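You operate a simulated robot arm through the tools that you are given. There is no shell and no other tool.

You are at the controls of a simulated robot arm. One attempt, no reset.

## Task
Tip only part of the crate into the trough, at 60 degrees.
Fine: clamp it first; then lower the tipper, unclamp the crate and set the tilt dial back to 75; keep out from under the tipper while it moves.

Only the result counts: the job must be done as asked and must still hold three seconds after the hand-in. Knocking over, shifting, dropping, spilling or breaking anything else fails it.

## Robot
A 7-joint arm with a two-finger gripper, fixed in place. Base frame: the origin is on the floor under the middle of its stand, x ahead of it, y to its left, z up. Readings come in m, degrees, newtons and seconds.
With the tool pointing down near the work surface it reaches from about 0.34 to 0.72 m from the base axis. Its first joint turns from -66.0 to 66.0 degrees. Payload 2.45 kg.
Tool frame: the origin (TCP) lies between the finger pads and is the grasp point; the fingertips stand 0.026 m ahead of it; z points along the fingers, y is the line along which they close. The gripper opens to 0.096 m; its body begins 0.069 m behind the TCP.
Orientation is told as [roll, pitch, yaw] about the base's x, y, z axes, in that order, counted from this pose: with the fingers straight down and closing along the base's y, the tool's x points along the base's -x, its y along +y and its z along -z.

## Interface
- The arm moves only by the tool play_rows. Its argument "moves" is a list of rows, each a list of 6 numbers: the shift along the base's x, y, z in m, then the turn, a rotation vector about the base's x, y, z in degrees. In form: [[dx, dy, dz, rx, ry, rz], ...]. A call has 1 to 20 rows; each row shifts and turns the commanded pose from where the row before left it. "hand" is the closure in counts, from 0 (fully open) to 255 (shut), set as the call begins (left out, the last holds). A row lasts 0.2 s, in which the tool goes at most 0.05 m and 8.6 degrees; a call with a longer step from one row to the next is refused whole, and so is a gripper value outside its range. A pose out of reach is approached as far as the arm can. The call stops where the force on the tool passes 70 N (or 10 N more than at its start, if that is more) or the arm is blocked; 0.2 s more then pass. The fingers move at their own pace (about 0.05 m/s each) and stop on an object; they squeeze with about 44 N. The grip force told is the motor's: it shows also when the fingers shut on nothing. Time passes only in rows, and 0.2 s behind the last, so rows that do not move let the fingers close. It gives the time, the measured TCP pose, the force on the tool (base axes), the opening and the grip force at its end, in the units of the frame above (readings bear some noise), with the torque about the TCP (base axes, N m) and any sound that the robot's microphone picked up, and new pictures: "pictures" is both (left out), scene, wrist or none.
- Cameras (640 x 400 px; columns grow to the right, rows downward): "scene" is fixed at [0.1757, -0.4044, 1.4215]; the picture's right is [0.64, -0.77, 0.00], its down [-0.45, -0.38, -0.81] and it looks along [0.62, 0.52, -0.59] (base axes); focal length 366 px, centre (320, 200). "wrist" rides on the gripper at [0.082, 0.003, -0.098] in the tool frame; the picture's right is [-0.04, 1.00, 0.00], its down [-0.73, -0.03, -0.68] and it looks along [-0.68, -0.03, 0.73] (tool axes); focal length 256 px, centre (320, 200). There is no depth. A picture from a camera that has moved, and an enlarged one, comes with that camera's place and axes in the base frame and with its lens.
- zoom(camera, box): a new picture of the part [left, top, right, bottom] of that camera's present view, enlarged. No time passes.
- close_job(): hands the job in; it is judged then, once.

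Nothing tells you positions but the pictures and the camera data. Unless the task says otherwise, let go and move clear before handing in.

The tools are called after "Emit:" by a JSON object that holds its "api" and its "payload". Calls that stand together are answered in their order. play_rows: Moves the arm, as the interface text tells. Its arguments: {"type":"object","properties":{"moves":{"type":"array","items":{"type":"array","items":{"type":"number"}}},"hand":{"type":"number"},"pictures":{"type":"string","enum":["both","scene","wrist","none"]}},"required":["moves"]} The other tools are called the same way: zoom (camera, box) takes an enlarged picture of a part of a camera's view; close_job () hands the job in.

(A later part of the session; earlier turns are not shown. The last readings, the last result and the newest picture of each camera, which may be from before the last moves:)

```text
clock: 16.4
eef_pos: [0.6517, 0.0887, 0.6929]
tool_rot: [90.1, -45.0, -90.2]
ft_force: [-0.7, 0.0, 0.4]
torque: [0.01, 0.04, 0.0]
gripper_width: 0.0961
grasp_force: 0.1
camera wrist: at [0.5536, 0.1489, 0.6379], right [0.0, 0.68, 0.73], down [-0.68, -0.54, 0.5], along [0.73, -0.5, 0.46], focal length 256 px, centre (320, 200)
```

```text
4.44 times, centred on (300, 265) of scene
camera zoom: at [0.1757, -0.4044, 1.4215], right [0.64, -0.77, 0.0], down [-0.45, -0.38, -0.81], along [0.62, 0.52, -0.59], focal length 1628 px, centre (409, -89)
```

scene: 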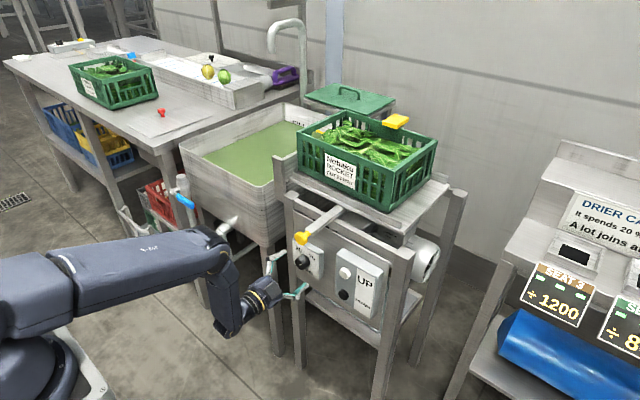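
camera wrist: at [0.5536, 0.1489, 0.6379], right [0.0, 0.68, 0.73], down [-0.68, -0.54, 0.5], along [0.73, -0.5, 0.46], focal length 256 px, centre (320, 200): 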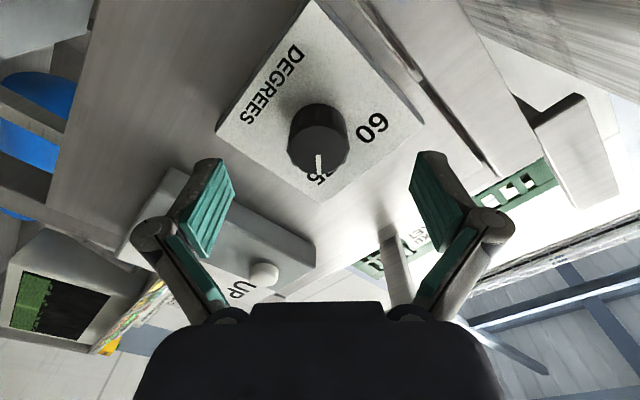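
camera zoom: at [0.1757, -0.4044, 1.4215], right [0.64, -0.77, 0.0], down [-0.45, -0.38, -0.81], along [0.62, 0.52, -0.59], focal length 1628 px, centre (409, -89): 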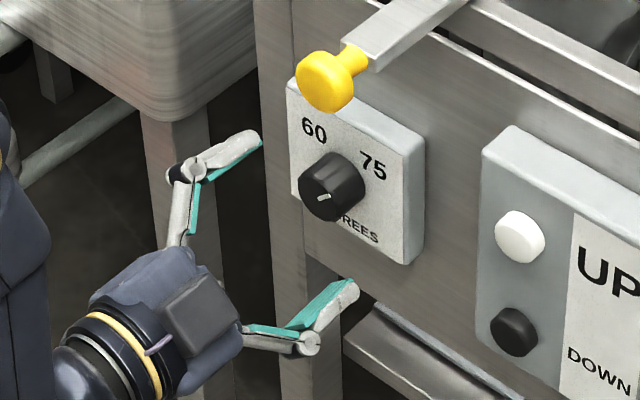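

Two wrist views agree that the dial's face centre is at about (0.682, 0.0895, 0.691). I'll move in so the fingers cover most of the dial without touching the box, then close gently on it.

Emit:
{"api": "play_rows", "payload": {"moves": [[0.012, 0.001, -0.0015, 0, 0, 0], [0.012, 0, 0, 0, 0, 0]], "hand": 0, "pictures": "both"}}

Emit:
{"api": "zoom", "payload": {"camera": "wrist", "box": [220, 100, 420, 260]}}

Emit:
{"api": "zoom", "payload": {"camera": "scene", "box": [250, 220, 350, 310]}}

```text
clock: 17.0
eef_pos: [0.6748, 0.0907, 0.6901]
tool_rot: [90.1, -44.9, -90.1]
ft_force: [0.7, -0.7, -0.8]
torque: [-0.02, 0.01, 0.01]
gripper_width: 0.0961
grasp_force: 0.1
camera wrist: at [0.5774, 0.1506, 0.6354], right [0.0, 0.68, 0.73], down [-0.68, -0.54, 0.5], along [0.73, -0.5, 0.46], focal length 256 px, centre (320, 200)
```

scene: 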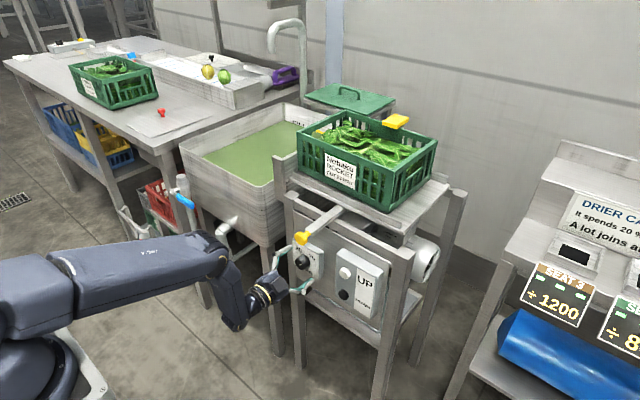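
wrist: 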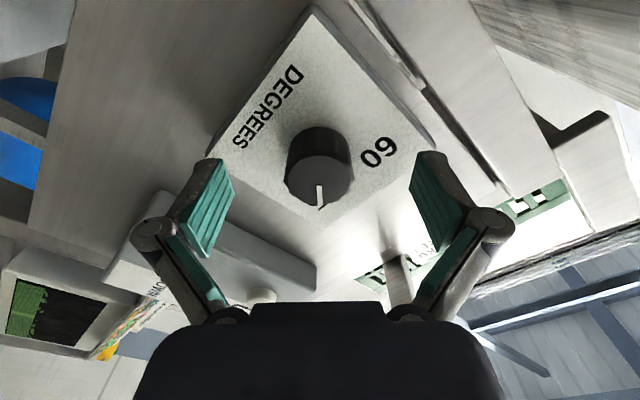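

```text
2.50 times, centred on (320, 180) of wrist
camera zoom: at [0.5774, 0.1506, 0.6354], right [0.0, 0.68, 0.73], down [-0.68, -0.54, 0.5], along [0.73, -0.5, 0.46], focal length 640 px, centre (320, 250)
```

zoom: 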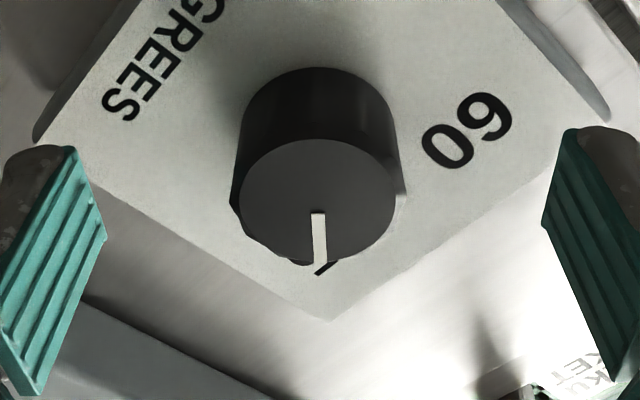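

```text
4.44 times, centred on (300, 265) of scene
camera zoom: at [0.1757, -0.4044, 1.4215], right [0.64, -0.77, 0.0], down [-0.45, -0.38, -0.81], along [0.62, 0.52, -0.59], focal length 1628 px, centre (409, -89)
```

zoom: 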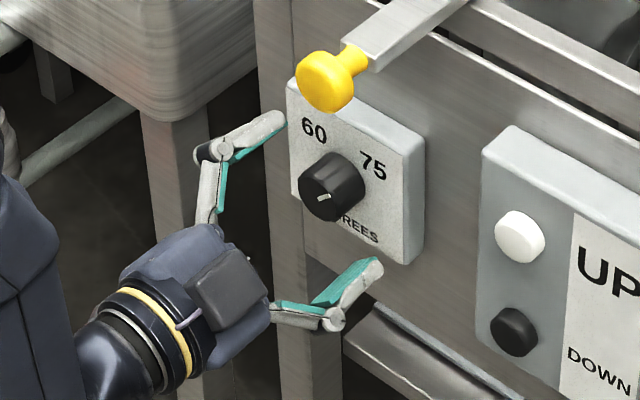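

The dial sits centred between the open fingers. I'll close on it now.

Emit:
{"api": "play_rows", "payload": {"moves": [[0.001, -0.001, 0.001, 0, 0, 0], [0, 0, 0, 0, 0, 0], [0, 0, 0, 0, 0, 0], [0, 0, 0, 0, 0, 0], [0, 0, 0, 0, 0, 0], [0, 0, 0, 0, 0, 0]], "hand": 255, "pictures": "both"}}

Emit:
{"api": "zoom", "payload": {"camera": "wrist", "box": [220, 100, 420, 260]}}

```text
clock: 18.4
eef_pos: [0.6755, 0.0889, 0.6902]
tool_rot: [90.0, -45.0, -90.0]
ft_force: [3.1, -5.1, -5.9]
torque: [0.02, 0.32, -0.05]
gripper_width: 0.0356
grasp_force: 44.7
camera wrist: at [0.5787, 0.1495, 0.6361], right [0.0, 0.68, 0.73], down [-0.68, -0.54, 0.5], along [0.73, -0.5, 0.46], focal length 256 px, centre (320, 200)
```

scene: 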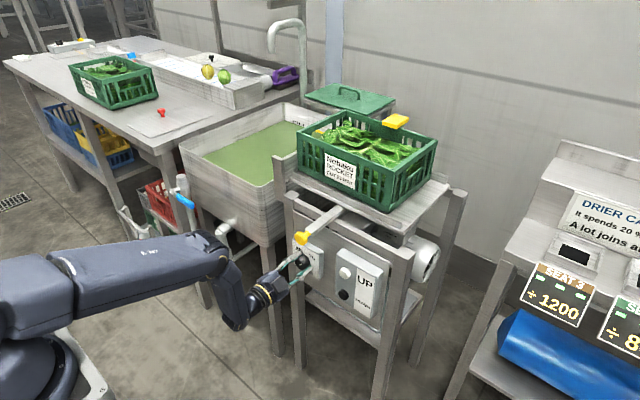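
wrist: 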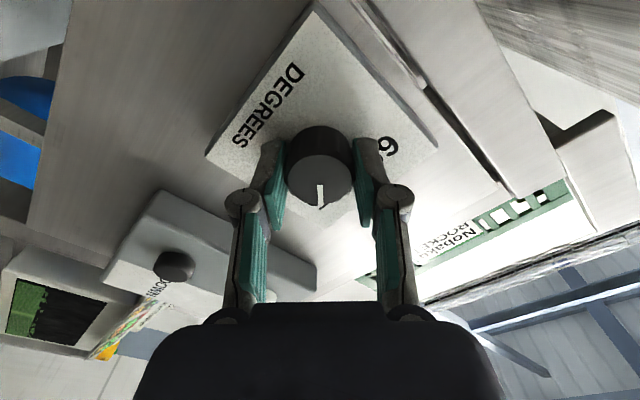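

```text
2.50 times, centred on (320, 180) of wrist
camera zoom: at [0.5787, 0.1495, 0.6361], right [0.0, 0.68, 0.73], down [-0.68, -0.54, 0.5], along [0.73, -0.5, 0.46], focal length 640 px, centre (320, 250)
```

zoom: 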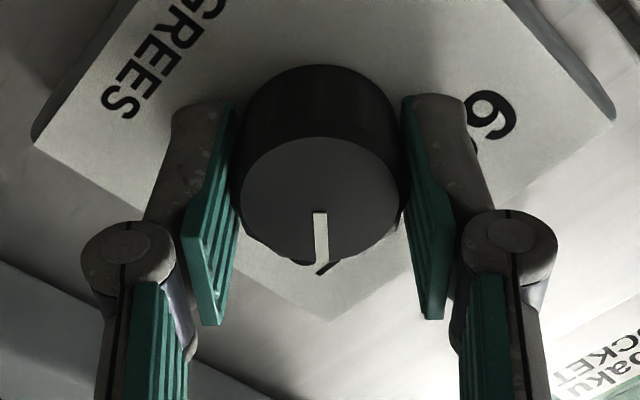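

The dial is gripped (36 mm). I'll begin turning it anticlockwise and check after about 22°.

Emit:
{"api": "play_rows", "payload": {"moves": [[0, -0.0005, -0.0005, -7.5, 0, 0], [0, 0, 0, -7.5, 0, 0], [0, 0, 0, -7.5, 0, 0]], "pictures": "wrist"}}

Emit:
{"api": "zoom", "payload": {"camera": "wrist", "box": [220, 100, 420, 260]}}

```text
clock: 19.2
eef_pos: [0.6762, 0.0899, 0.6905]
tool_rot: [90.0, -67.6, -90.2]
ft_force: [-1.9, -4.6, -6.4]
torque: [-0.03, -0.92, -0.63]
gripper_width: 0.0353
grasp_force: 45.2
camera wrist: at [0.5787, 0.1237, 0.6172], right [0.0, 0.91, 0.42], down [-0.68, -0.31, 0.67], along [0.73, -0.28, 0.62], focal length 256 px, centre (320, 200)
```

wrist: 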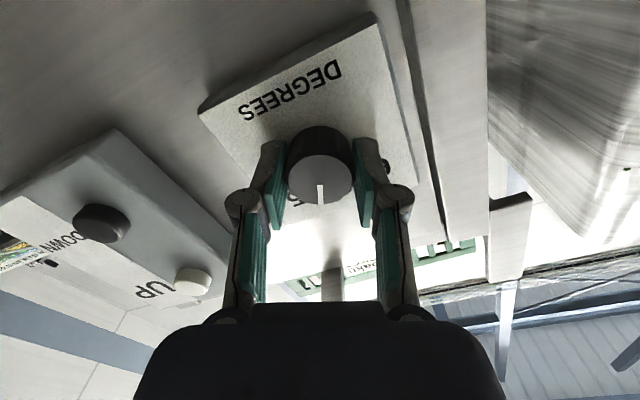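

```text
2.50 times, centred on (320, 180) of wrist
camera zoom: at [0.5787, 0.1237, 0.6172], right [0.0, 0.91, 0.42], down [-0.68, -0.31, 0.67], along [0.73, -0.28, 0.62], focal length 640 px, centre (320, 250)
```

zoom: 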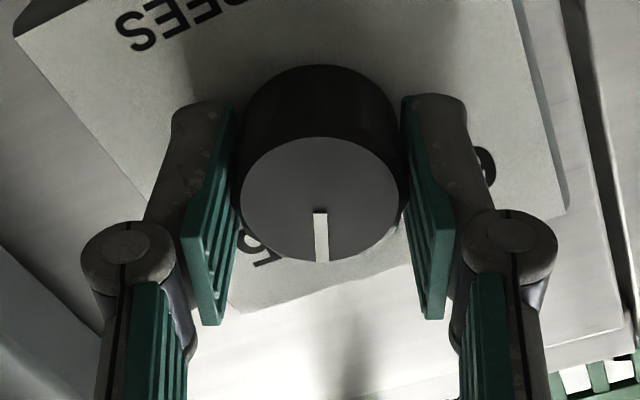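

The dial turns with the gripper without slip. I'll continue most of the rest of the way.

Emit:
{"api": "play_rows", "payload": {"moves": [[0, 0, 0, -7.5, 0, 0], [0, 0, 0, -7.5, 0, 0], [0, 0, 0, -7.5, 0, 0], [0, 0, 0, -7.5, 0, 0], [0, 0, 0, -7.5, 0, 0]], "pictures": "wrist"}}

Emit:
{"api": "zoom", "payload": {"camera": "wrist", "box": [220, 100, 420, 260]}}

```text
clock: 20.4
eef_pos: [0.6765, 0.0898, 0.6912]
tool_rot: [-90.0, -74.9, 90.1]
ft_force: [-2.0, -3.3, -6.7]
torque: [-0.01, 0.68, -0.34]
gripper_width: 0.0354
grasp_force: 44.9
camera wrist: at [0.5786, 0.0716, 0.612], right [0.0, 0.97, -0.22], down [-0.68, 0.16, 0.72], along [0.73, 0.15, 0.66], focal length 256 px, centre (320, 200)
```

wrist: 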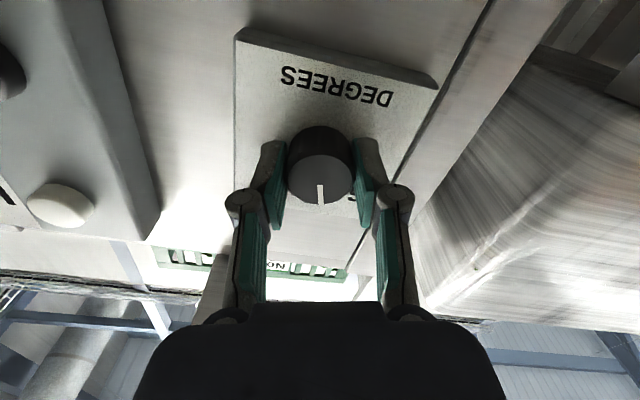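

```text
2.50 times, centred on (320, 180) of wrist
camera zoom: at [0.5786, 0.0716, 0.612], right [0.0, 0.97, -0.22], down [-0.68, 0.16, 0.72], along [0.73, 0.15, 0.66], focal length 640 px, centre (320, 250)
```

zoom: 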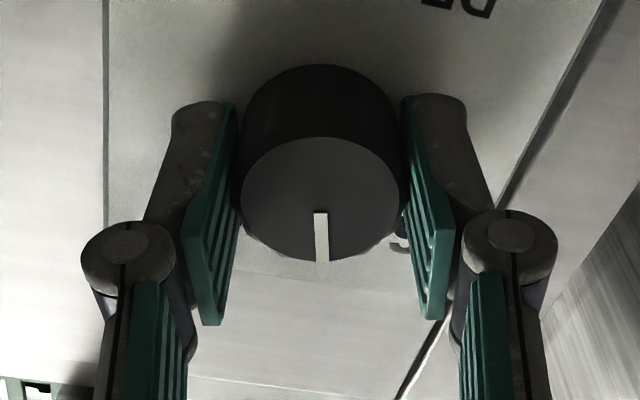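

The pointer is now about 15° past vertical toward 60. I'll turn the last 30°.

Emit:
{"api": "play_rows", "payload": {"moves": [[0, 0, 0, -7.5, 0, 0], [0, 0, 0, -7.5, 0, 0], [0, 0, 0, -7.5, 0, 0], [0, 0, 0, -7.5, 0, 0]], "pictures": "wrist"}}

Emit:
{"api": "zoom", "payload": {"camera": "wrist", "box": [220, 100, 420, 260]}}

```text
clock: 21.4
eef_pos: [0.6765, 0.09, 0.6912]
tool_rot: [-90.0, -44.9, 90.1]
ft_force: [2.0, -3.2, -8.6]
torque: [0.2, 0.17, -0.2]
gripper_width: 0.0356
grasp_force: 45.5
camera wrist: at [0.5787, 0.0346, 0.6315], right [0.0, 0.73, -0.68], down [-0.68, 0.5, 0.54], along [0.73, 0.46, 0.5], focal length 256 px, centre (320, 200)
```

wrist: 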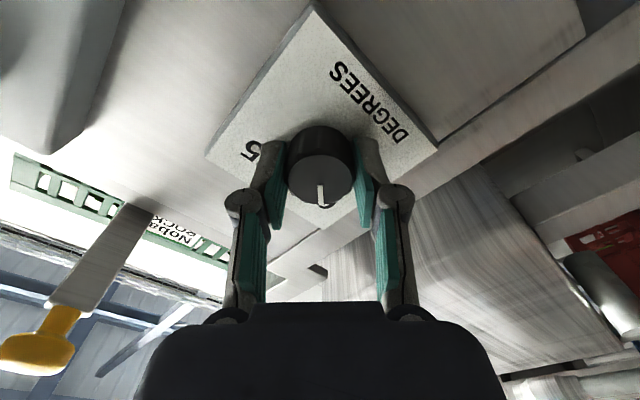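

```text
2.50 times, centred on (320, 180) of wrist
camera zoom: at [0.5787, 0.0346, 0.6315], right [0.0, 0.73, -0.68], down [-0.68, 0.5, 0.54], along [0.73, 0.46, 0.5], focal length 640 px, centre (320, 250)
```

zoom: 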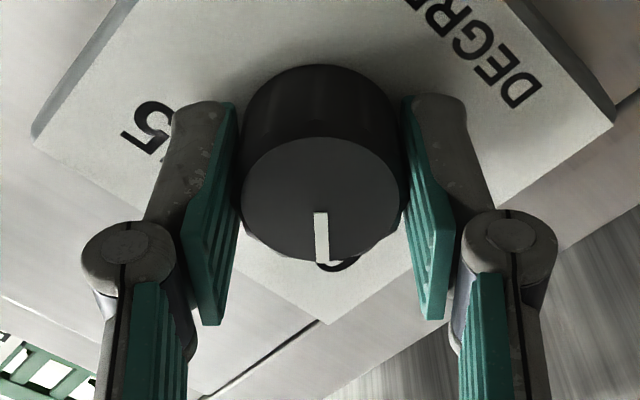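

The dial has turned a full 90° and the pointer now lies toward the 60, mirroring where it was at 75. I'll release, back away, and verify.

Emit:
{"api": "play_rows", "payload": {"moves": [[0, 0, 0, 0, 0, 0], [0, 0, 0, 0, 0, 0], [0, 0, 0, 0, 0, 0], [0, 0, 0, 0, 0, 0], [-0.03, 0, 0, 0, 0, 0], [-0.04, 0, 0, 0, 0, 0], [-0.045, 0, 0, 0, 0, 0]], "hand": 0, "pictures": "both"}}

Emit:
{"api": "zoom", "payload": {"camera": "wrist", "box": [230, 0, 410, 150]}}

Emit:
{"api": "zoom", "payload": {"camera": "scene", "box": [280, 225, 350, 290]}}

```text
clock: 23.0
eef_pos: [0.5594, 0.089, 0.6917]
tool_rot: [-90.1, -45.0, 90.3]
ft_force: [0.2, -0.1, -0.1]
torque: [-0.02, 0.01, 0.02]
gripper_width: 0.0961
grasp_force: 0.0
camera wrist: at [0.4627, 0.0337, 0.6319], right [0.0, 0.73, -0.68], down [-0.68, 0.5, 0.54], along [0.73, 0.46, 0.5], focal length 256 px, centre (320, 200)
```

scene: 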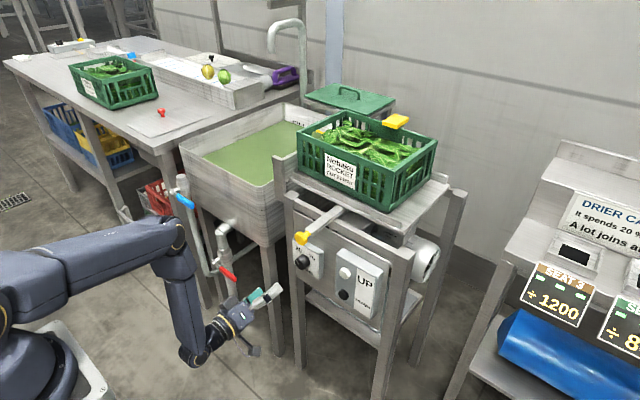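
wrist: 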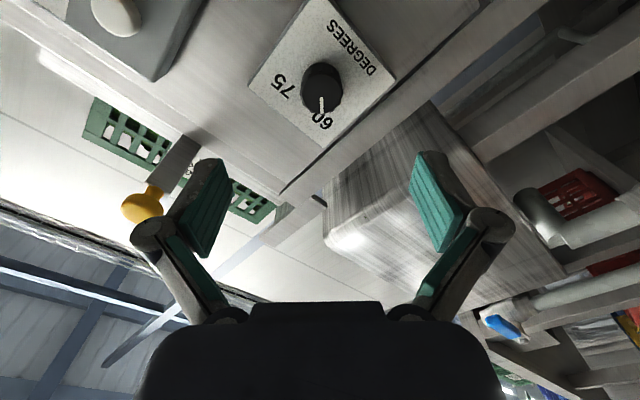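

```text
2.67 times, centred on (320, 75) of wrist
camera zoom: at [0.4627, 0.0337, 0.6319], right [0.0, 0.73, -0.68], down [-0.68, 0.5, 0.54], along [0.73, 0.46, 0.5], focal length 683 px, centre (320, 533)
```

zoom: 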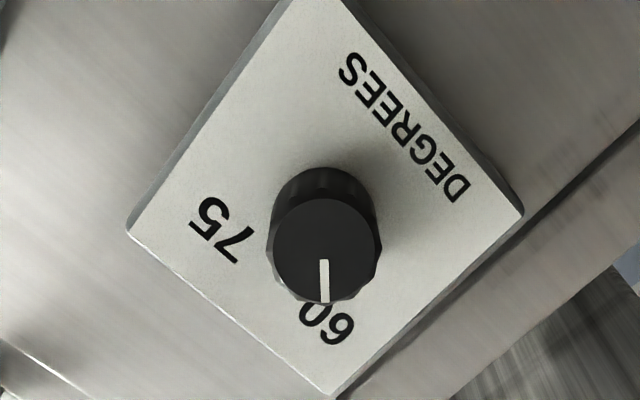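

```text
6.15 times, centred on (315, 258) of scene
camera zoom: at [0.1758, -0.4044, 1.4215], right [0.64, -0.77, 0.0], down [-0.45, -0.38, -0.81], along [0.62, 0.52, -0.59], focal length 2255 px, centre (351, -154)
```

zoom: 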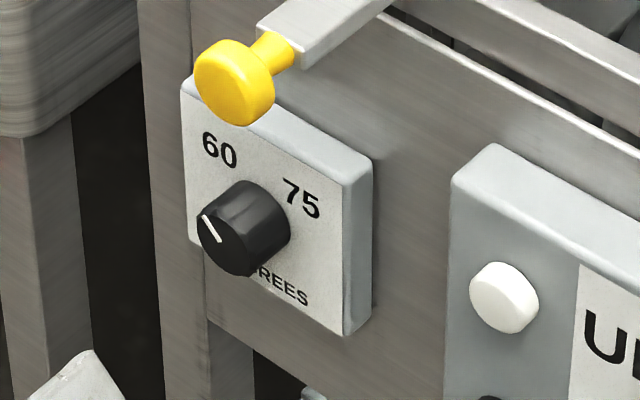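

The dial now points at 60 and stayed there. Next I'll turn the gripper back to neutral, shut the fingers and line up in front of the UP button at about (0.69, -0.056, 0.751), staying well in front of the panel.

Emit:
{"api": "play_rows", "payload": {"moves": [[0, -0.02, 0.008, 7.5, 0, 0], [0, -0.025, 0.01, 7.5, 0, 0], [0, -0.025, 0.01, 7.5, 0, 0], [0, -0.025, 0.01, 7.5, 0, 0], [0, -0.025, 0.01, 7.5, 0, 0], [0, -0.025, 0.011, 7.5, 0, 0], [0.02, 0, 0, 0, 0, 0], [0.02, 0, 0, 0, 0, 0], [0, 0, 0, 0, 0, 0], [0, 0, 0, 0, 0, 0]], "hand": 255, "pictures": "both"}}

Emit:
{"api": "zoom", "payload": {"camera": "wrist", "box": [230, 20, 410, 180]}}

Emit:
{"api": "zoom", "payload": {"camera": "scene", "box": [260, 200, 400, 310]}}

```text
clock: 25.2
eef_pos: [0.5995, -0.0537, 0.7505]
tool_rot: [172.8, -89.9, -172.7]
ft_force: [-0.7, 0.0, 0.4]
torque: [0.01, 0.01, 0.0]
gripper_width: 0.0
grasp_force: 28.0
camera wrist: at [0.5025, -0.051, 0.6697], right [0.0, 1.0, 0.04], down [-0.68, -0.03, 0.73], along [0.73, -0.03, 0.68], focal length 256 px, centre (320, 200)
```

scene: 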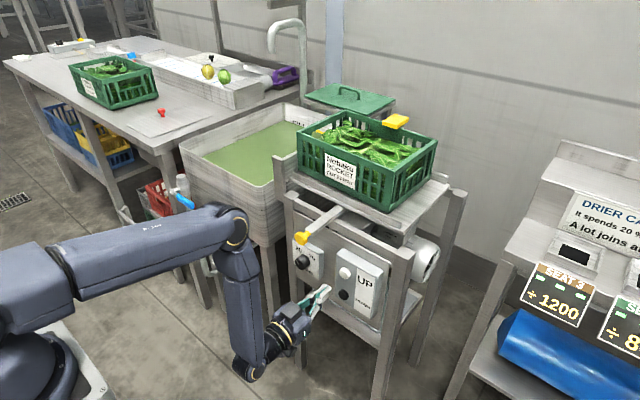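
wrist: 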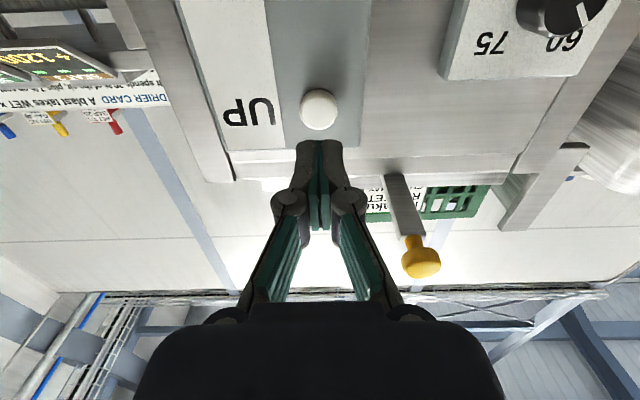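

```text
2.50 times, centred on (320, 100) of wrist
camera zoom: at [0.5025, -0.051, 0.6697], right [0.0, 1.0, 0.04], down [-0.68, -0.03, 0.73], along [0.73, -0.03, 0.68], focal length 640 px, centre (320, 450)
```

zoom: 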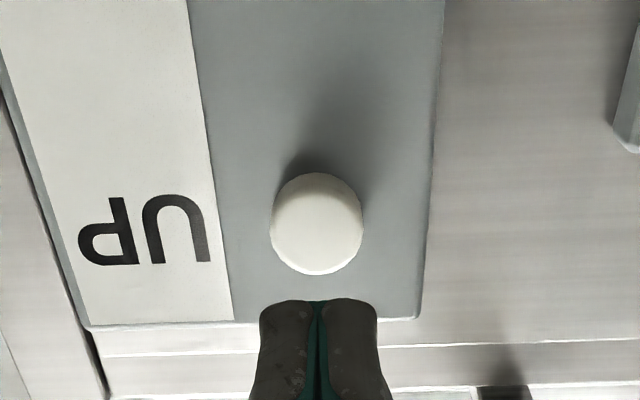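

```text
3.64 times, centred on (330, 255) of scene
camera zoom: at [0.1757, -0.4044, 1.4215], right [0.64, -0.77, 0.0], down [-0.45, -0.38, -0.81], along [0.62, 0.52, -0.59], focal length 1332 px, centre (284, 0)
```

zoom: 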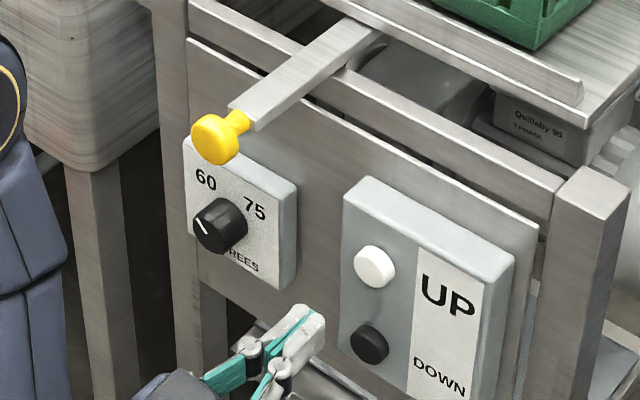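

UP is confirmed at about (0.69, -0.056, 0.751), straight ahead of the shut fingertips. I'll move up close to it without touching yet.

Emit:
{"api": "play_rows", "payload": {"moves": [[0.02, -0.002, 0.0005, 0, 0, 0], [0.02, 0, 0, 0, 0, 0], [0.015, 0, 0, 0, 0, 0], [0.004, 0, 0, 0, 0, 0]], "hand": 255, "pictures": "both"}}

Emit:
{"api": "zoom", "payload": {"camera": "scene", "box": [260, 200, 400, 310]}}

Emit:
{"api": "zoom", "payload": {"camera": "wrist", "box": [250, 60, 390, 200]}}

```text
clock: 26.2
eef_pos: [0.6602, -0.0564, 0.7507]
tool_rot: [-177.2, -89.8, 177.2]
ft_force: [-1.8, 0.7, 0.9]
torque: [-0.02, 0.0, -0.01]
gripper_width: 0.0002
grasp_force: 28.9
camera wrist: at [0.5622, -0.0537, 0.6695], right [0.0, 1.0, 0.04], down [-0.68, -0.03, 0.73], along [0.73, -0.03, 0.68], focal length 256 px, centre (320, 200)
```

scene: 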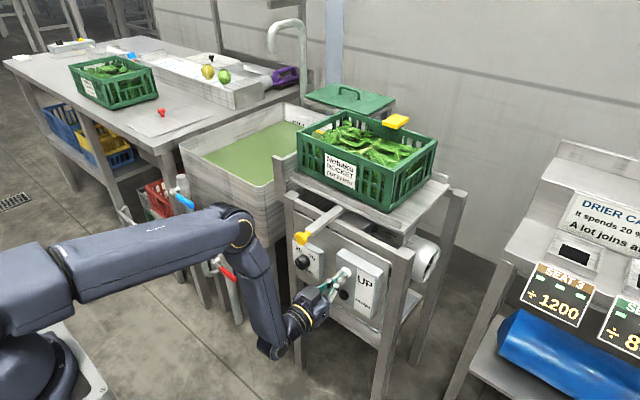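
wrist: 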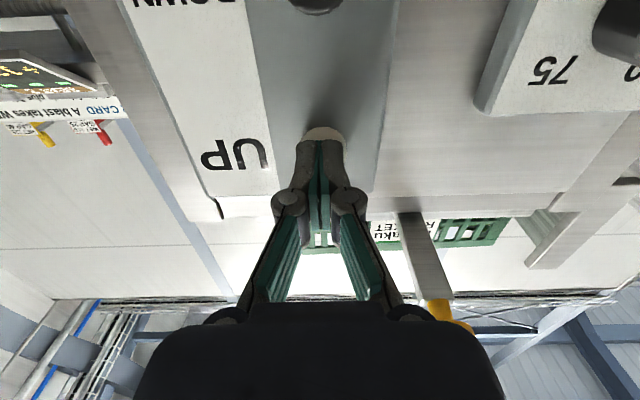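

```text
3.64 times, centred on (330, 255) of scene
camera zoom: at [0.1757, -0.4044, 1.4215], right [0.64, -0.77, 0.0], down [-0.45, -0.38, -0.81], along [0.62, 0.52, -0.59], focal length 1332 px, centre (284, 0)
```

zoom: 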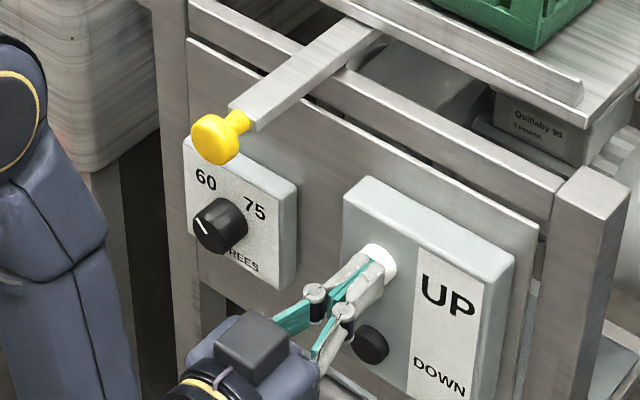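

```text
2.86 times, centred on (320, 130) of wrist
camera zoom: at [0.5622, -0.0537, 0.6695], right [0.0, 1.0, 0.04], down [-0.68, -0.03, 0.73], along [0.73, -0.03, 0.68], focal length 731 px, centre (320, 400)
```

zoom: 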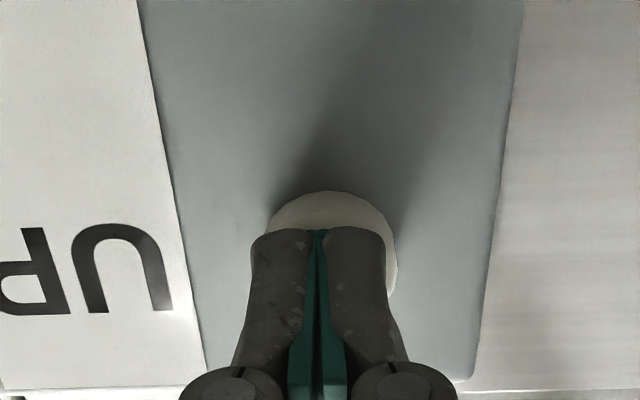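

The fingertips are a couple of millimetres in front of the UP button. Everything is clear of the tray's swing, so I'll press in small steps and listen.

Emit:
{"api": "play_rows", "payload": {"moves": [[0.003, 0.002, 0.0, 0, 0, 0], [0.003, 0, 0, 0, 0, 0], [0.002, 0, 0, 0, 0, 0]], "hand": 255, "pictures": "both"}}

```text
clock: 27.0
eef_pos: [0.6664, -0.0553, 0.7491]
tool_rot: [9.7, -90.0, -9.7]
ft_force: [-25.3, -2.3, 5.3]
torque: [0.07, -0.14, -0.05]
gripper_width: 0.006
grasp_force: 28.5
heard: click
camera wrist: at [0.5688, -0.0518, 0.6693], right [0.0, 1.0, 0.04], down [-0.68, -0.03, 0.73], along [0.73, -0.03, 0.68], focal length 256 px, centre (320, 200)
```

scene: 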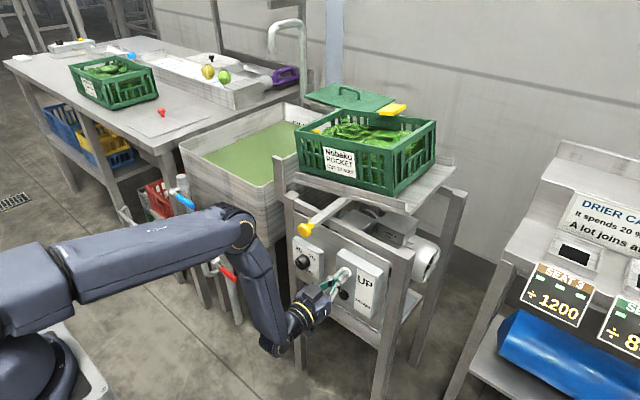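
wrist: 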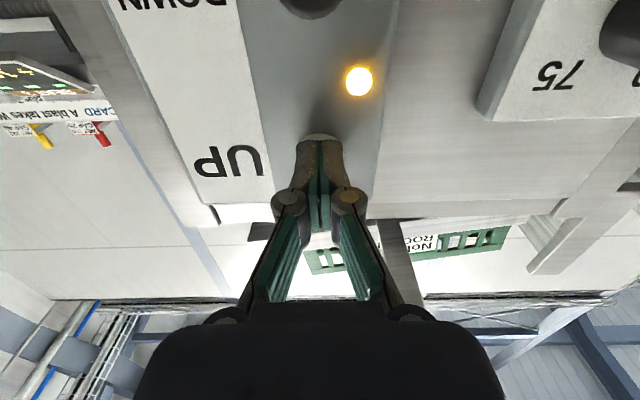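

There was a click, an amber light came on and the tray has started to rise. I'll hold still and watch.

Emit:
{"api": "play_rows", "payload": {"moves": [[0, 0, 0, 0, 0, 0], [0, 0, 0, 0, 0, 0], [0, 0, 0, 0, 0, 0], [0, 0, 0, 0, 0, 0]], "hand": 255, "pictures": "both"}}

```text
clock: 28.0
eef_pos: [0.6659, -0.0555, 0.7509]
tool_rot: [2.5, -89.9, -2.6]
ft_force: [-27.7, -4.5, -2.3]
torque: [-0.03, 0.02, -0.09]
gripper_width: 0.0061
grasp_force: 28.0
camera wrist: at [0.5691, -0.0518, 0.6694], right [0.0, 1.0, 0.04], down [-0.68, -0.03, 0.73], along [0.73, -0.03, 0.68], focal length 256 px, centre (320, 200)
```

scene: 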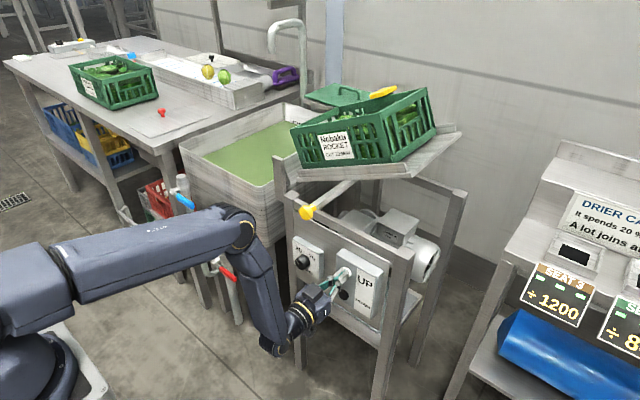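
wrist: 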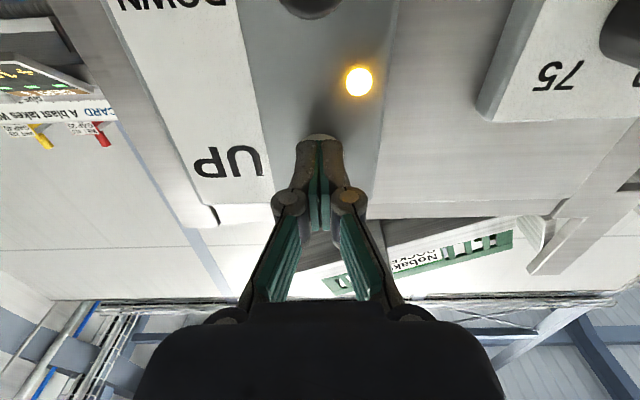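

The tray is tilting smoothly toward the trough with the crate held. I'll keep holding the button and keep watching.

Emit:
{"api": "play_rows", "payload": {"moves": [[0, 0, 0, 0, 0, 0], [0, 0, 0, 0, 0, 0], [0, 0, 0, 0, 0, 0], [0, 0, 0, 0, 0, 0], [0, 0, 0, 0, 0, 0], [0, 0, 0, 0, 0, 0]], "hand": 255, "pictures": "both"}}

```text
clock: 29.4
eef_pos: [0.6674, -0.0542, 0.7502]
tool_rot: [8.4, -89.9, -8.5]
ft_force: [-27.1, -3.6, -3.7]
torque: [0.03, 0.14, -0.15]
gripper_width: 0.0065
grasp_force: 28.8
camera wrist: at [0.5691, -0.0517, 0.6694], right [0.0, 1.0, 0.04], down [-0.68, -0.03, 0.73], along [0.73, -0.03, 0.68], focal length 256 px, centre (320, 200)
```

scene: 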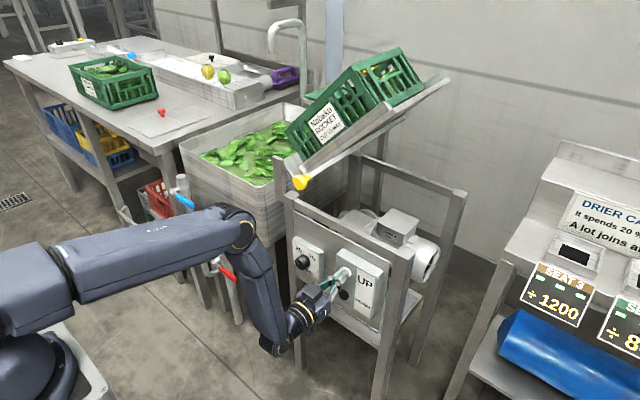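
wrist: 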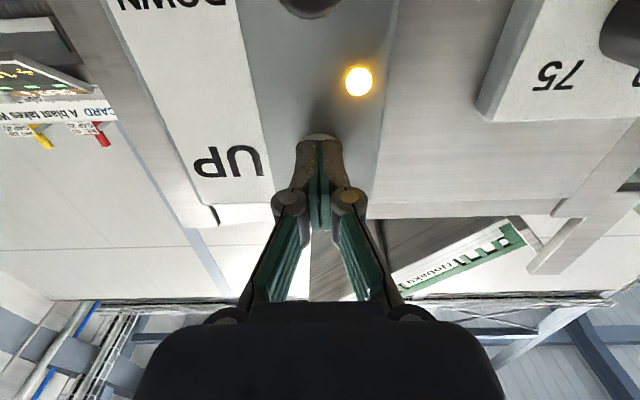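

The tray is at about 40° and leaves are sliding into the trough. I'll hold on until it stops by itself at the dial's 60.

Emit:
{"api": "play_rows", "payload": {"moves": [[0, 0, 0, 0, 0, 0], [0, 0, 0, 0, 0, 0], [0, 0, 0, 0, 0, 0], [0, 0, 0, 0, 0, 0], [0, 0, 0, 0, 0, 0]], "hand": 255, "pictures": "both"}}

Emit:
{"api": "zoom", "payload": {"camera": "scene", "box": [190, 20, 470, 200]}}

```text
clock: 30.6
eef_pos: [0.6672, -0.0554, 0.7497]
tool_rot: [13.4, -90.0, -13.5]
ft_force: [-27.8, -4.5, -3.1]
torque: [0.01, 0.13, -0.13]
gripper_width: 0.0061
grasp_force: 28.2
camera wrist: at [0.5691, -0.0516, 0.6695], right [0.0, 1.0, 0.04], down [-0.68, -0.03, 0.73], along [0.73, -0.03, 0.68], focal length 256 px, centre (320, 200)
```

scene: 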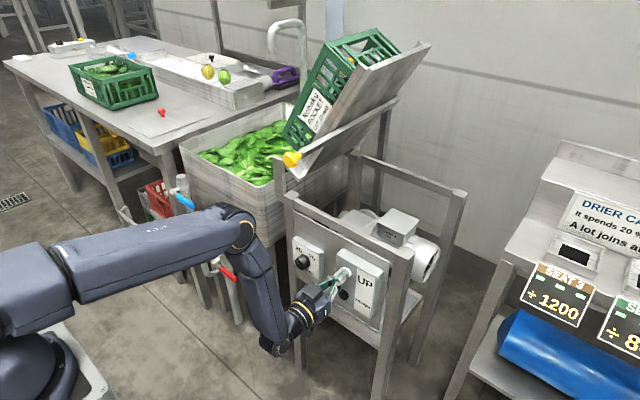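
wrist: 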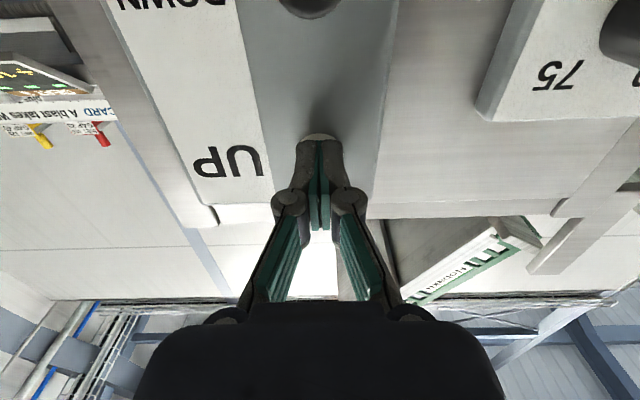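

```text
2.22 times, centred on (330, 110) of scene
camera zoom: at [0.1753, -0.4045, 1.4215], right [0.64, -0.77, 0.0], down [-0.45, -0.38, -0.81], along [0.62, 0.52, -0.59], focal length 814 px, centre (298, 400)
```

zoom: 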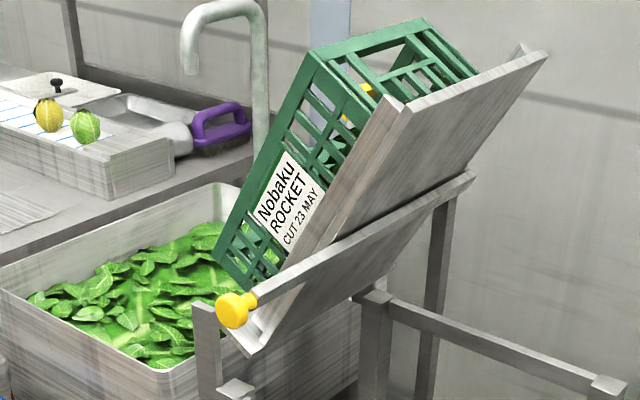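

The light went out: the tray has stopped at about 60°, leaves are in the trough and some remain in the crate. I'll back off the UP button and line up with the black DOWN button.

Emit:
{"api": "play_rows", "payload": {"moves": [[-0.02, 0, 0, 0, 0, 0], [-0.03, 0, 0, 0, 0, 0], [-0.02, 0, -0.02, 0, 0, 0], [0, -0.001, -0.03, 0, 0, 0], [0, 0, -0.029, 0, 0, 0], [0, 0, 0, 0, 0, 0]], "hand": 255, "pictures": "both"}}

Emit:
{"api": "zoom", "payload": {"camera": "wrist", "box": [230, 20, 410, 180]}}

Emit:
{"api": "zoom", "payload": {"camera": "scene", "box": [190, 20, 470, 200]}}

```text
clock: 32.0
eef_pos: [0.5982, -0.055, 0.6719]
tool_rot: [172.7, -89.9, -172.7]
ft_force: [0.5, -0.2, -0.4]
torque: [-0.04, -0.02, 0.03]
gripper_width: 0.0
grasp_force: 29.0
camera wrist: at [0.5007, -0.0518, 0.5911], right [0.0, 1.0, 0.04], down [-0.68, -0.03, 0.73], along [0.73, -0.03, 0.68], focal length 256 px, centre (320, 200)
```

scene: 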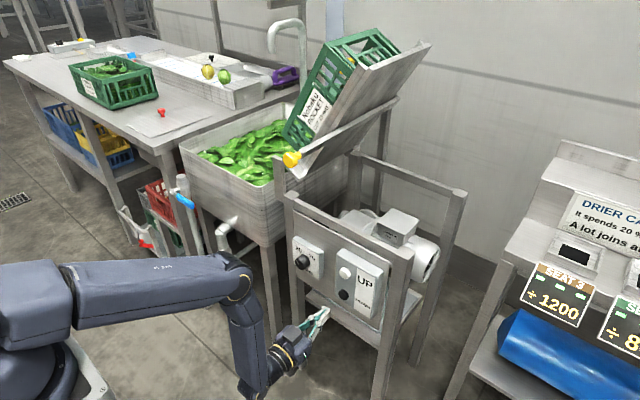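
wrist: 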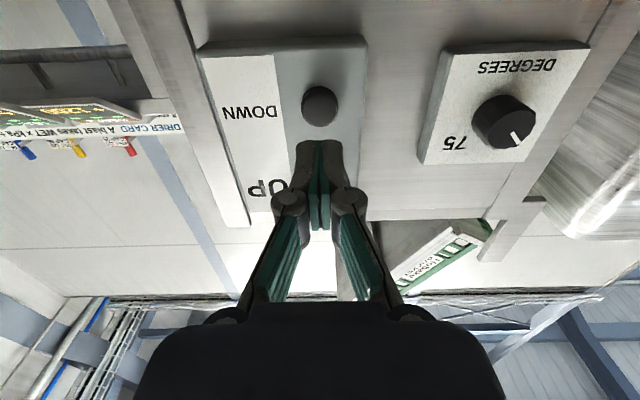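

```text
2.50 times, centred on (320, 100) of wrist
camera zoom: at [0.5007, -0.0518, 0.5911], right [0.0, 1.0, 0.04], down [-0.68, -0.03, 0.73], along [0.73, -0.03, 0.68], focal length 640 px, centre (320, 450)
```

zoom: 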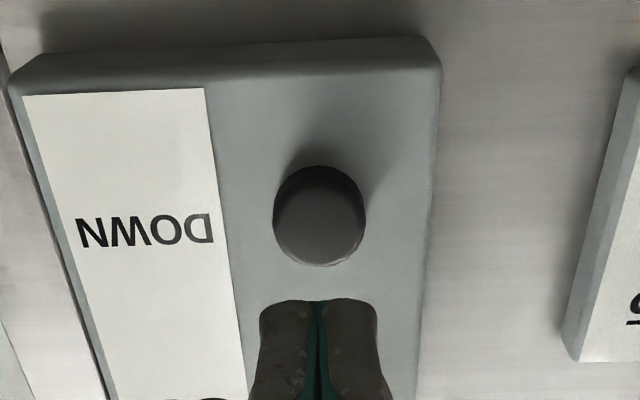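

```text
2.22 times, centred on (330, 110) of scene
camera zoom: at [0.1757, -0.4044, 1.4215], right [0.64, -0.77, 0.0], down [-0.45, -0.38, -0.81], along [0.62, 0.52, -0.59], focal length 814 px, centre (298, 400)
```

zoom: 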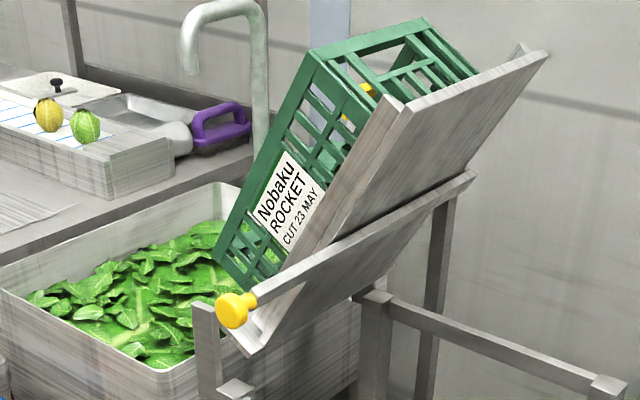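

DOWN is straight ahead at about (0.69, -0.056, 0.672). The gripper is in front of the panel and not under the tray or the clamp bar's path, so I'll approach and press it.

Emit:
{"api": "play_rows", "payload": {"moves": [[0.02, 0, 0, 0, 0, 0], [0.02, 0, 0, 0, 0, 0], [0.018, 0, 0, 0, 0, 0], [0.004, 0, 0, 0, 0, 0], [0.003, 0, 0, 0, 0, 0], [0.002, 0, 0, 0, 0, 0], [0.002, 0, 0, 0, 0, 0]], "hand": 255, "pictures": "both"}}

```text
clock: 33.6
eef_pos: [0.6651, -0.056, 0.6713]
tool_rot: [168.4, -90.0, -168.3]
ft_force: [-24.0, 1.1, 8.2]
torque: [-0.03, -0.2, 0.06]
gripper_width: 0.0061
grasp_force: 28.7
heard: click
camera wrist: at [0.5686, -0.0529, 0.5901], right [0.0, 1.0, 0.04], down [-0.68, -0.03, 0.73], along [0.73, -0.03, 0.68], focal length 256 px, centre (320, 200)
```

scene: 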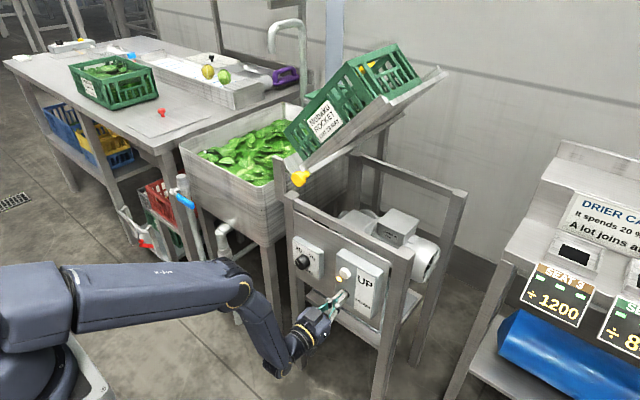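
wrist: 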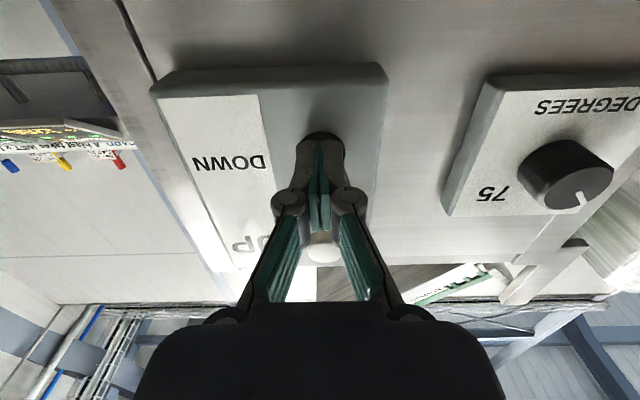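

There was a click and the tray is coming down. I'll hold the button until it has lowered fully.

Emit:
{"api": "play_rows", "payload": {"moves": [[0, 0, 0, 0, 0, 0], [0, 0, 0, 0, 0, 0], [0, 0, 0, 0, 0, 0], [0, 0, 0, 0, 0, 0], [0, 0, 0, 0, 0, 0], [0, 0, 0, 0, 0, 0], [0, 0, 0, 0, 0, 0], [0, 0, 0, 0, 0, 0], [0, 0, 0, 0, 0, 0], [0, 0, 0, 0, 0, 0]], "hand": 255, "pictures": "both"}}

Emit:
{"api": "zoom", "payload": {"camera": "scene", "box": [190, 60, 470, 240]}}

```text
clock: 35.8
eef_pos: [0.6672, -0.0549, 0.6714]
tool_rot: [24.8, -90.0, -24.9]
ft_force: [-25.8, 2.0, -3.7]
torque: [0.0, 0.05, 0.05]
gripper_width: 0.006
grasp_force: 28.2
camera wrist: at [0.569, -0.0529, 0.5902], right [0.0, 1.0, 0.04], down [-0.68, -0.03, 0.73], along [0.73, -0.03, 0.68], focal length 256 px, centre (320, 200)
```

scene: 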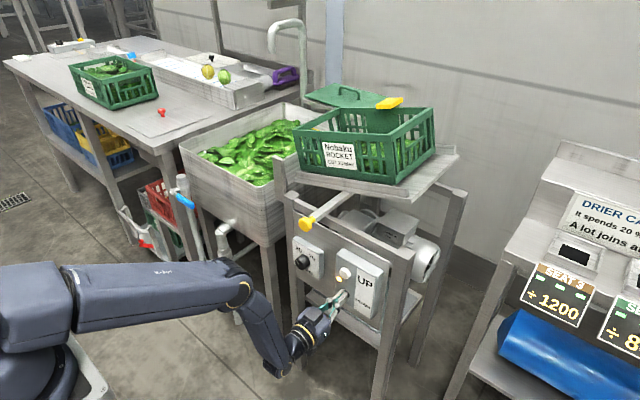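
wrist: 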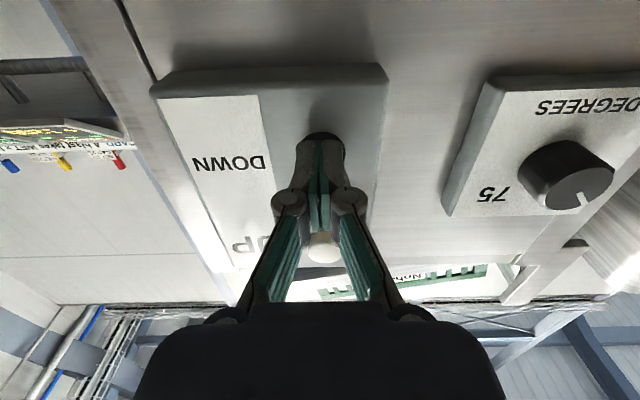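

```text
2.22 times, centred on (330, 150) of scene
camera zoom: at [0.1753, -0.4044, 1.4215], right [0.64, -0.77, 0.0], down [-0.45, -0.38, -0.81], along [0.62, 0.52, -0.59], focal length 814 px, centre (298, 311)
```

zoom: 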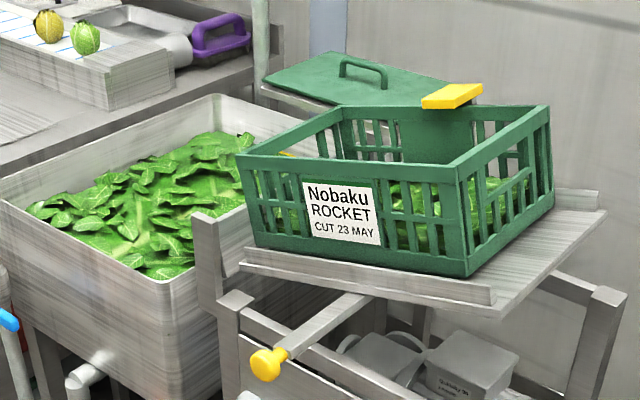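

The tray is nearly down and some rocket is left in the crate. I'll keep holding until it settles.

Emit:
{"api": "play_rows", "payload": {"moves": [[0, 0, 0, 0, 0, 0], [0, 0, 0, 0, 0, 0], [0, 0, 0, 0, 0, 0], [0, 0, 0, 0, 0, 0], [0, 0, 0, 0, 0, 0], [0, 0, 0, 0, 0, 0], [0, 0, 0, 0, 0, 0]], "hand": 255, "pictures": "both"}}

Emit:
{"api": "zoom", "payload": {"camera": "scene", "box": [190, 60, 470, 240]}}

Emit:
{"api": "zoom", "payload": {"camera": "scene", "box": [260, 200, 400, 310]}}

```text
clock: 37.4
eef_pos: [0.6674, -0.0567, 0.6709]
tool_rot: [54.1, -90.1, -54.0]
ft_force: [-27.0, 1.4, -1.9]
torque: [0.05, 0.09, 0.05]
gripper_width: 0.0059
grasp_force: 28.6
camera wrist: at [0.569, -0.0529, 0.5902], right [0.0, 1.0, 0.04], down [-0.68, -0.03, 0.73], along [0.73, -0.03, 0.68], focal length 256 px, centre (320, 200)
```

scene: 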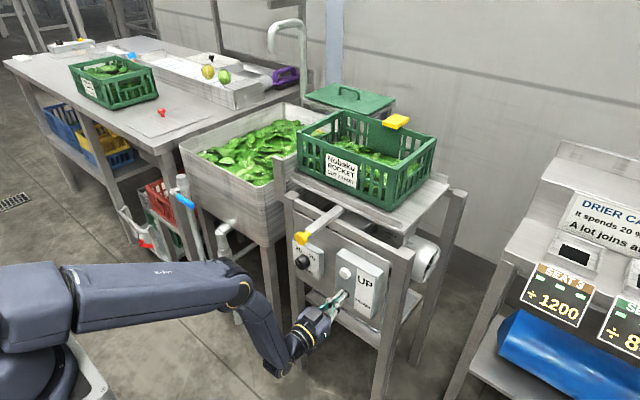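
wrist: 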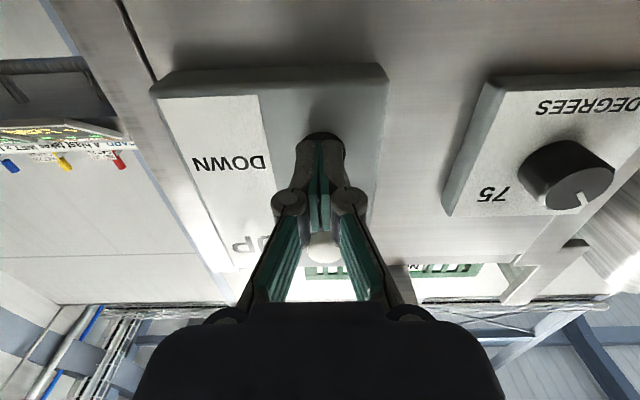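

```text
2.22 times, centred on (330, 150) of scene
camera zoom: at [0.1753, -0.4044, 1.4215], right [0.64, -0.77, 0.0], down [-0.45, -0.38, -0.81], along [0.62, 0.52, -0.59], focal length 814 px, centre (298, 311)
```

zoom: 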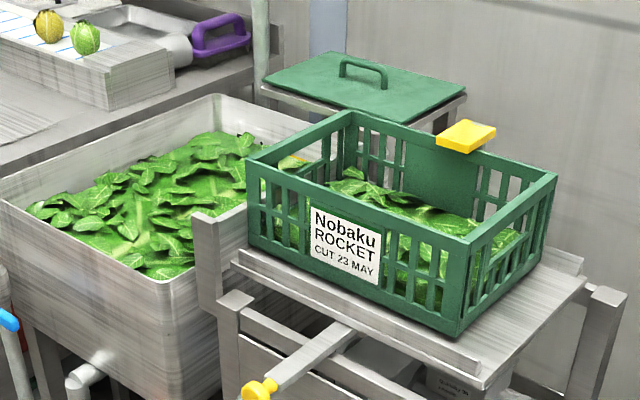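

```text
3.64 times, centred on (330, 255) of scene
camera zoom: at [0.1753, -0.4044, 1.4215], right [0.64, -0.77, 0.0], down [-0.45, -0.38, -0.81], along [0.62, 0.52, -0.59], focal length 1332 px, centre (284, 0)
```

zoom: 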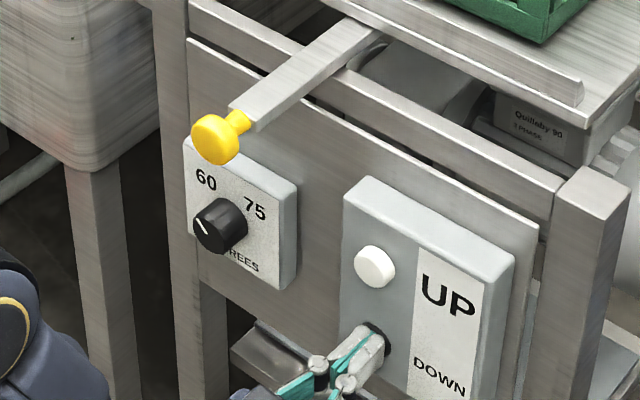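

The tray is fully down, the light is off, and the crate is back in place with part of its rocket left. Next I'll back off, open the hand and line up with the clamp knob at about (0.625, 0.027, 0.860) to unclamp.

Emit:
{"api": "play_rows", "payload": {"moves": [[-0.03, 0, 0, 0, 0, 0], [-0.04, 0, 0, 0, 0, 0], [-0.043, 0, 0, 0, 0, 0], [0, 0.015, 0.045, 0, 0, 0], [0, 0.02, 0.045, 0, 0, 0], [0, 0.025, 0.04, 0, 0, 0], [0, 0.023, 0.04, 0, 0, 0], [0, 0.0, 0.019, 0, 0, 0], [0, 0, 0, 0, 0, 0]], "hand": 0, "pictures": "both"}}

Emit:
{"api": "zoom", "payload": {"camera": "wrist", "box": [230, 60, 410, 220]}}

```text
clock: 39.4
eef_pos: [0.5549, 0.0263, 0.8594]
tool_rot: [177.1, -89.8, -177.1]
ft_force: [0.1, 0.2, -0.7]
torque: [0.04, -0.01, 0.0]
gripper_width: 0.096
grasp_force: 0.2
camera wrist: at [0.4569, 0.0295, 0.7806], right [0.0, 1.0, 0.04], down [-0.68, -0.03, 0.73], along [0.73, -0.03, 0.68], focal length 256 px, centre (320, 200)
```

scene: 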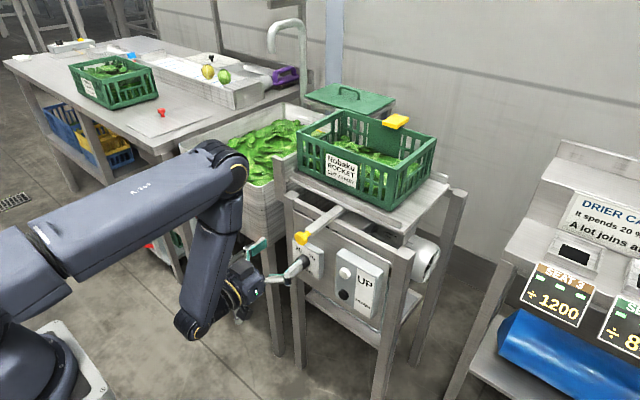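
wrist: 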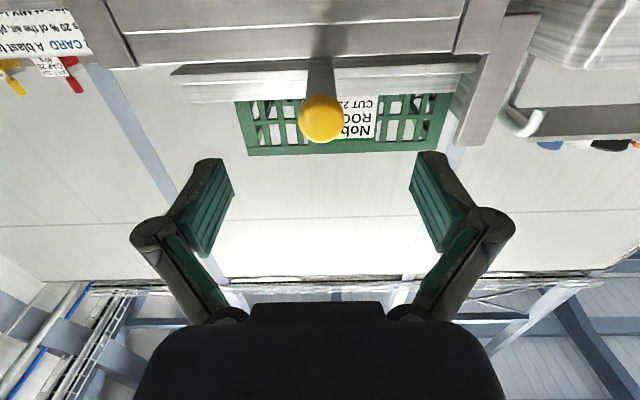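

```text
2.50 times, centred on (320, 140) of wrist
camera zoom: at [0.4569, 0.0295, 0.7806], right [0.0, 1.0, 0.04], down [-0.68, -0.03, 0.73], along [0.73, -0.03, 0.68], focal length 640 px, centre (320, 350)
```

zoom: 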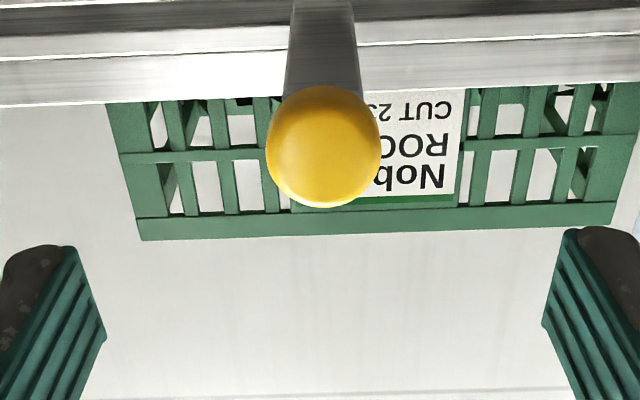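

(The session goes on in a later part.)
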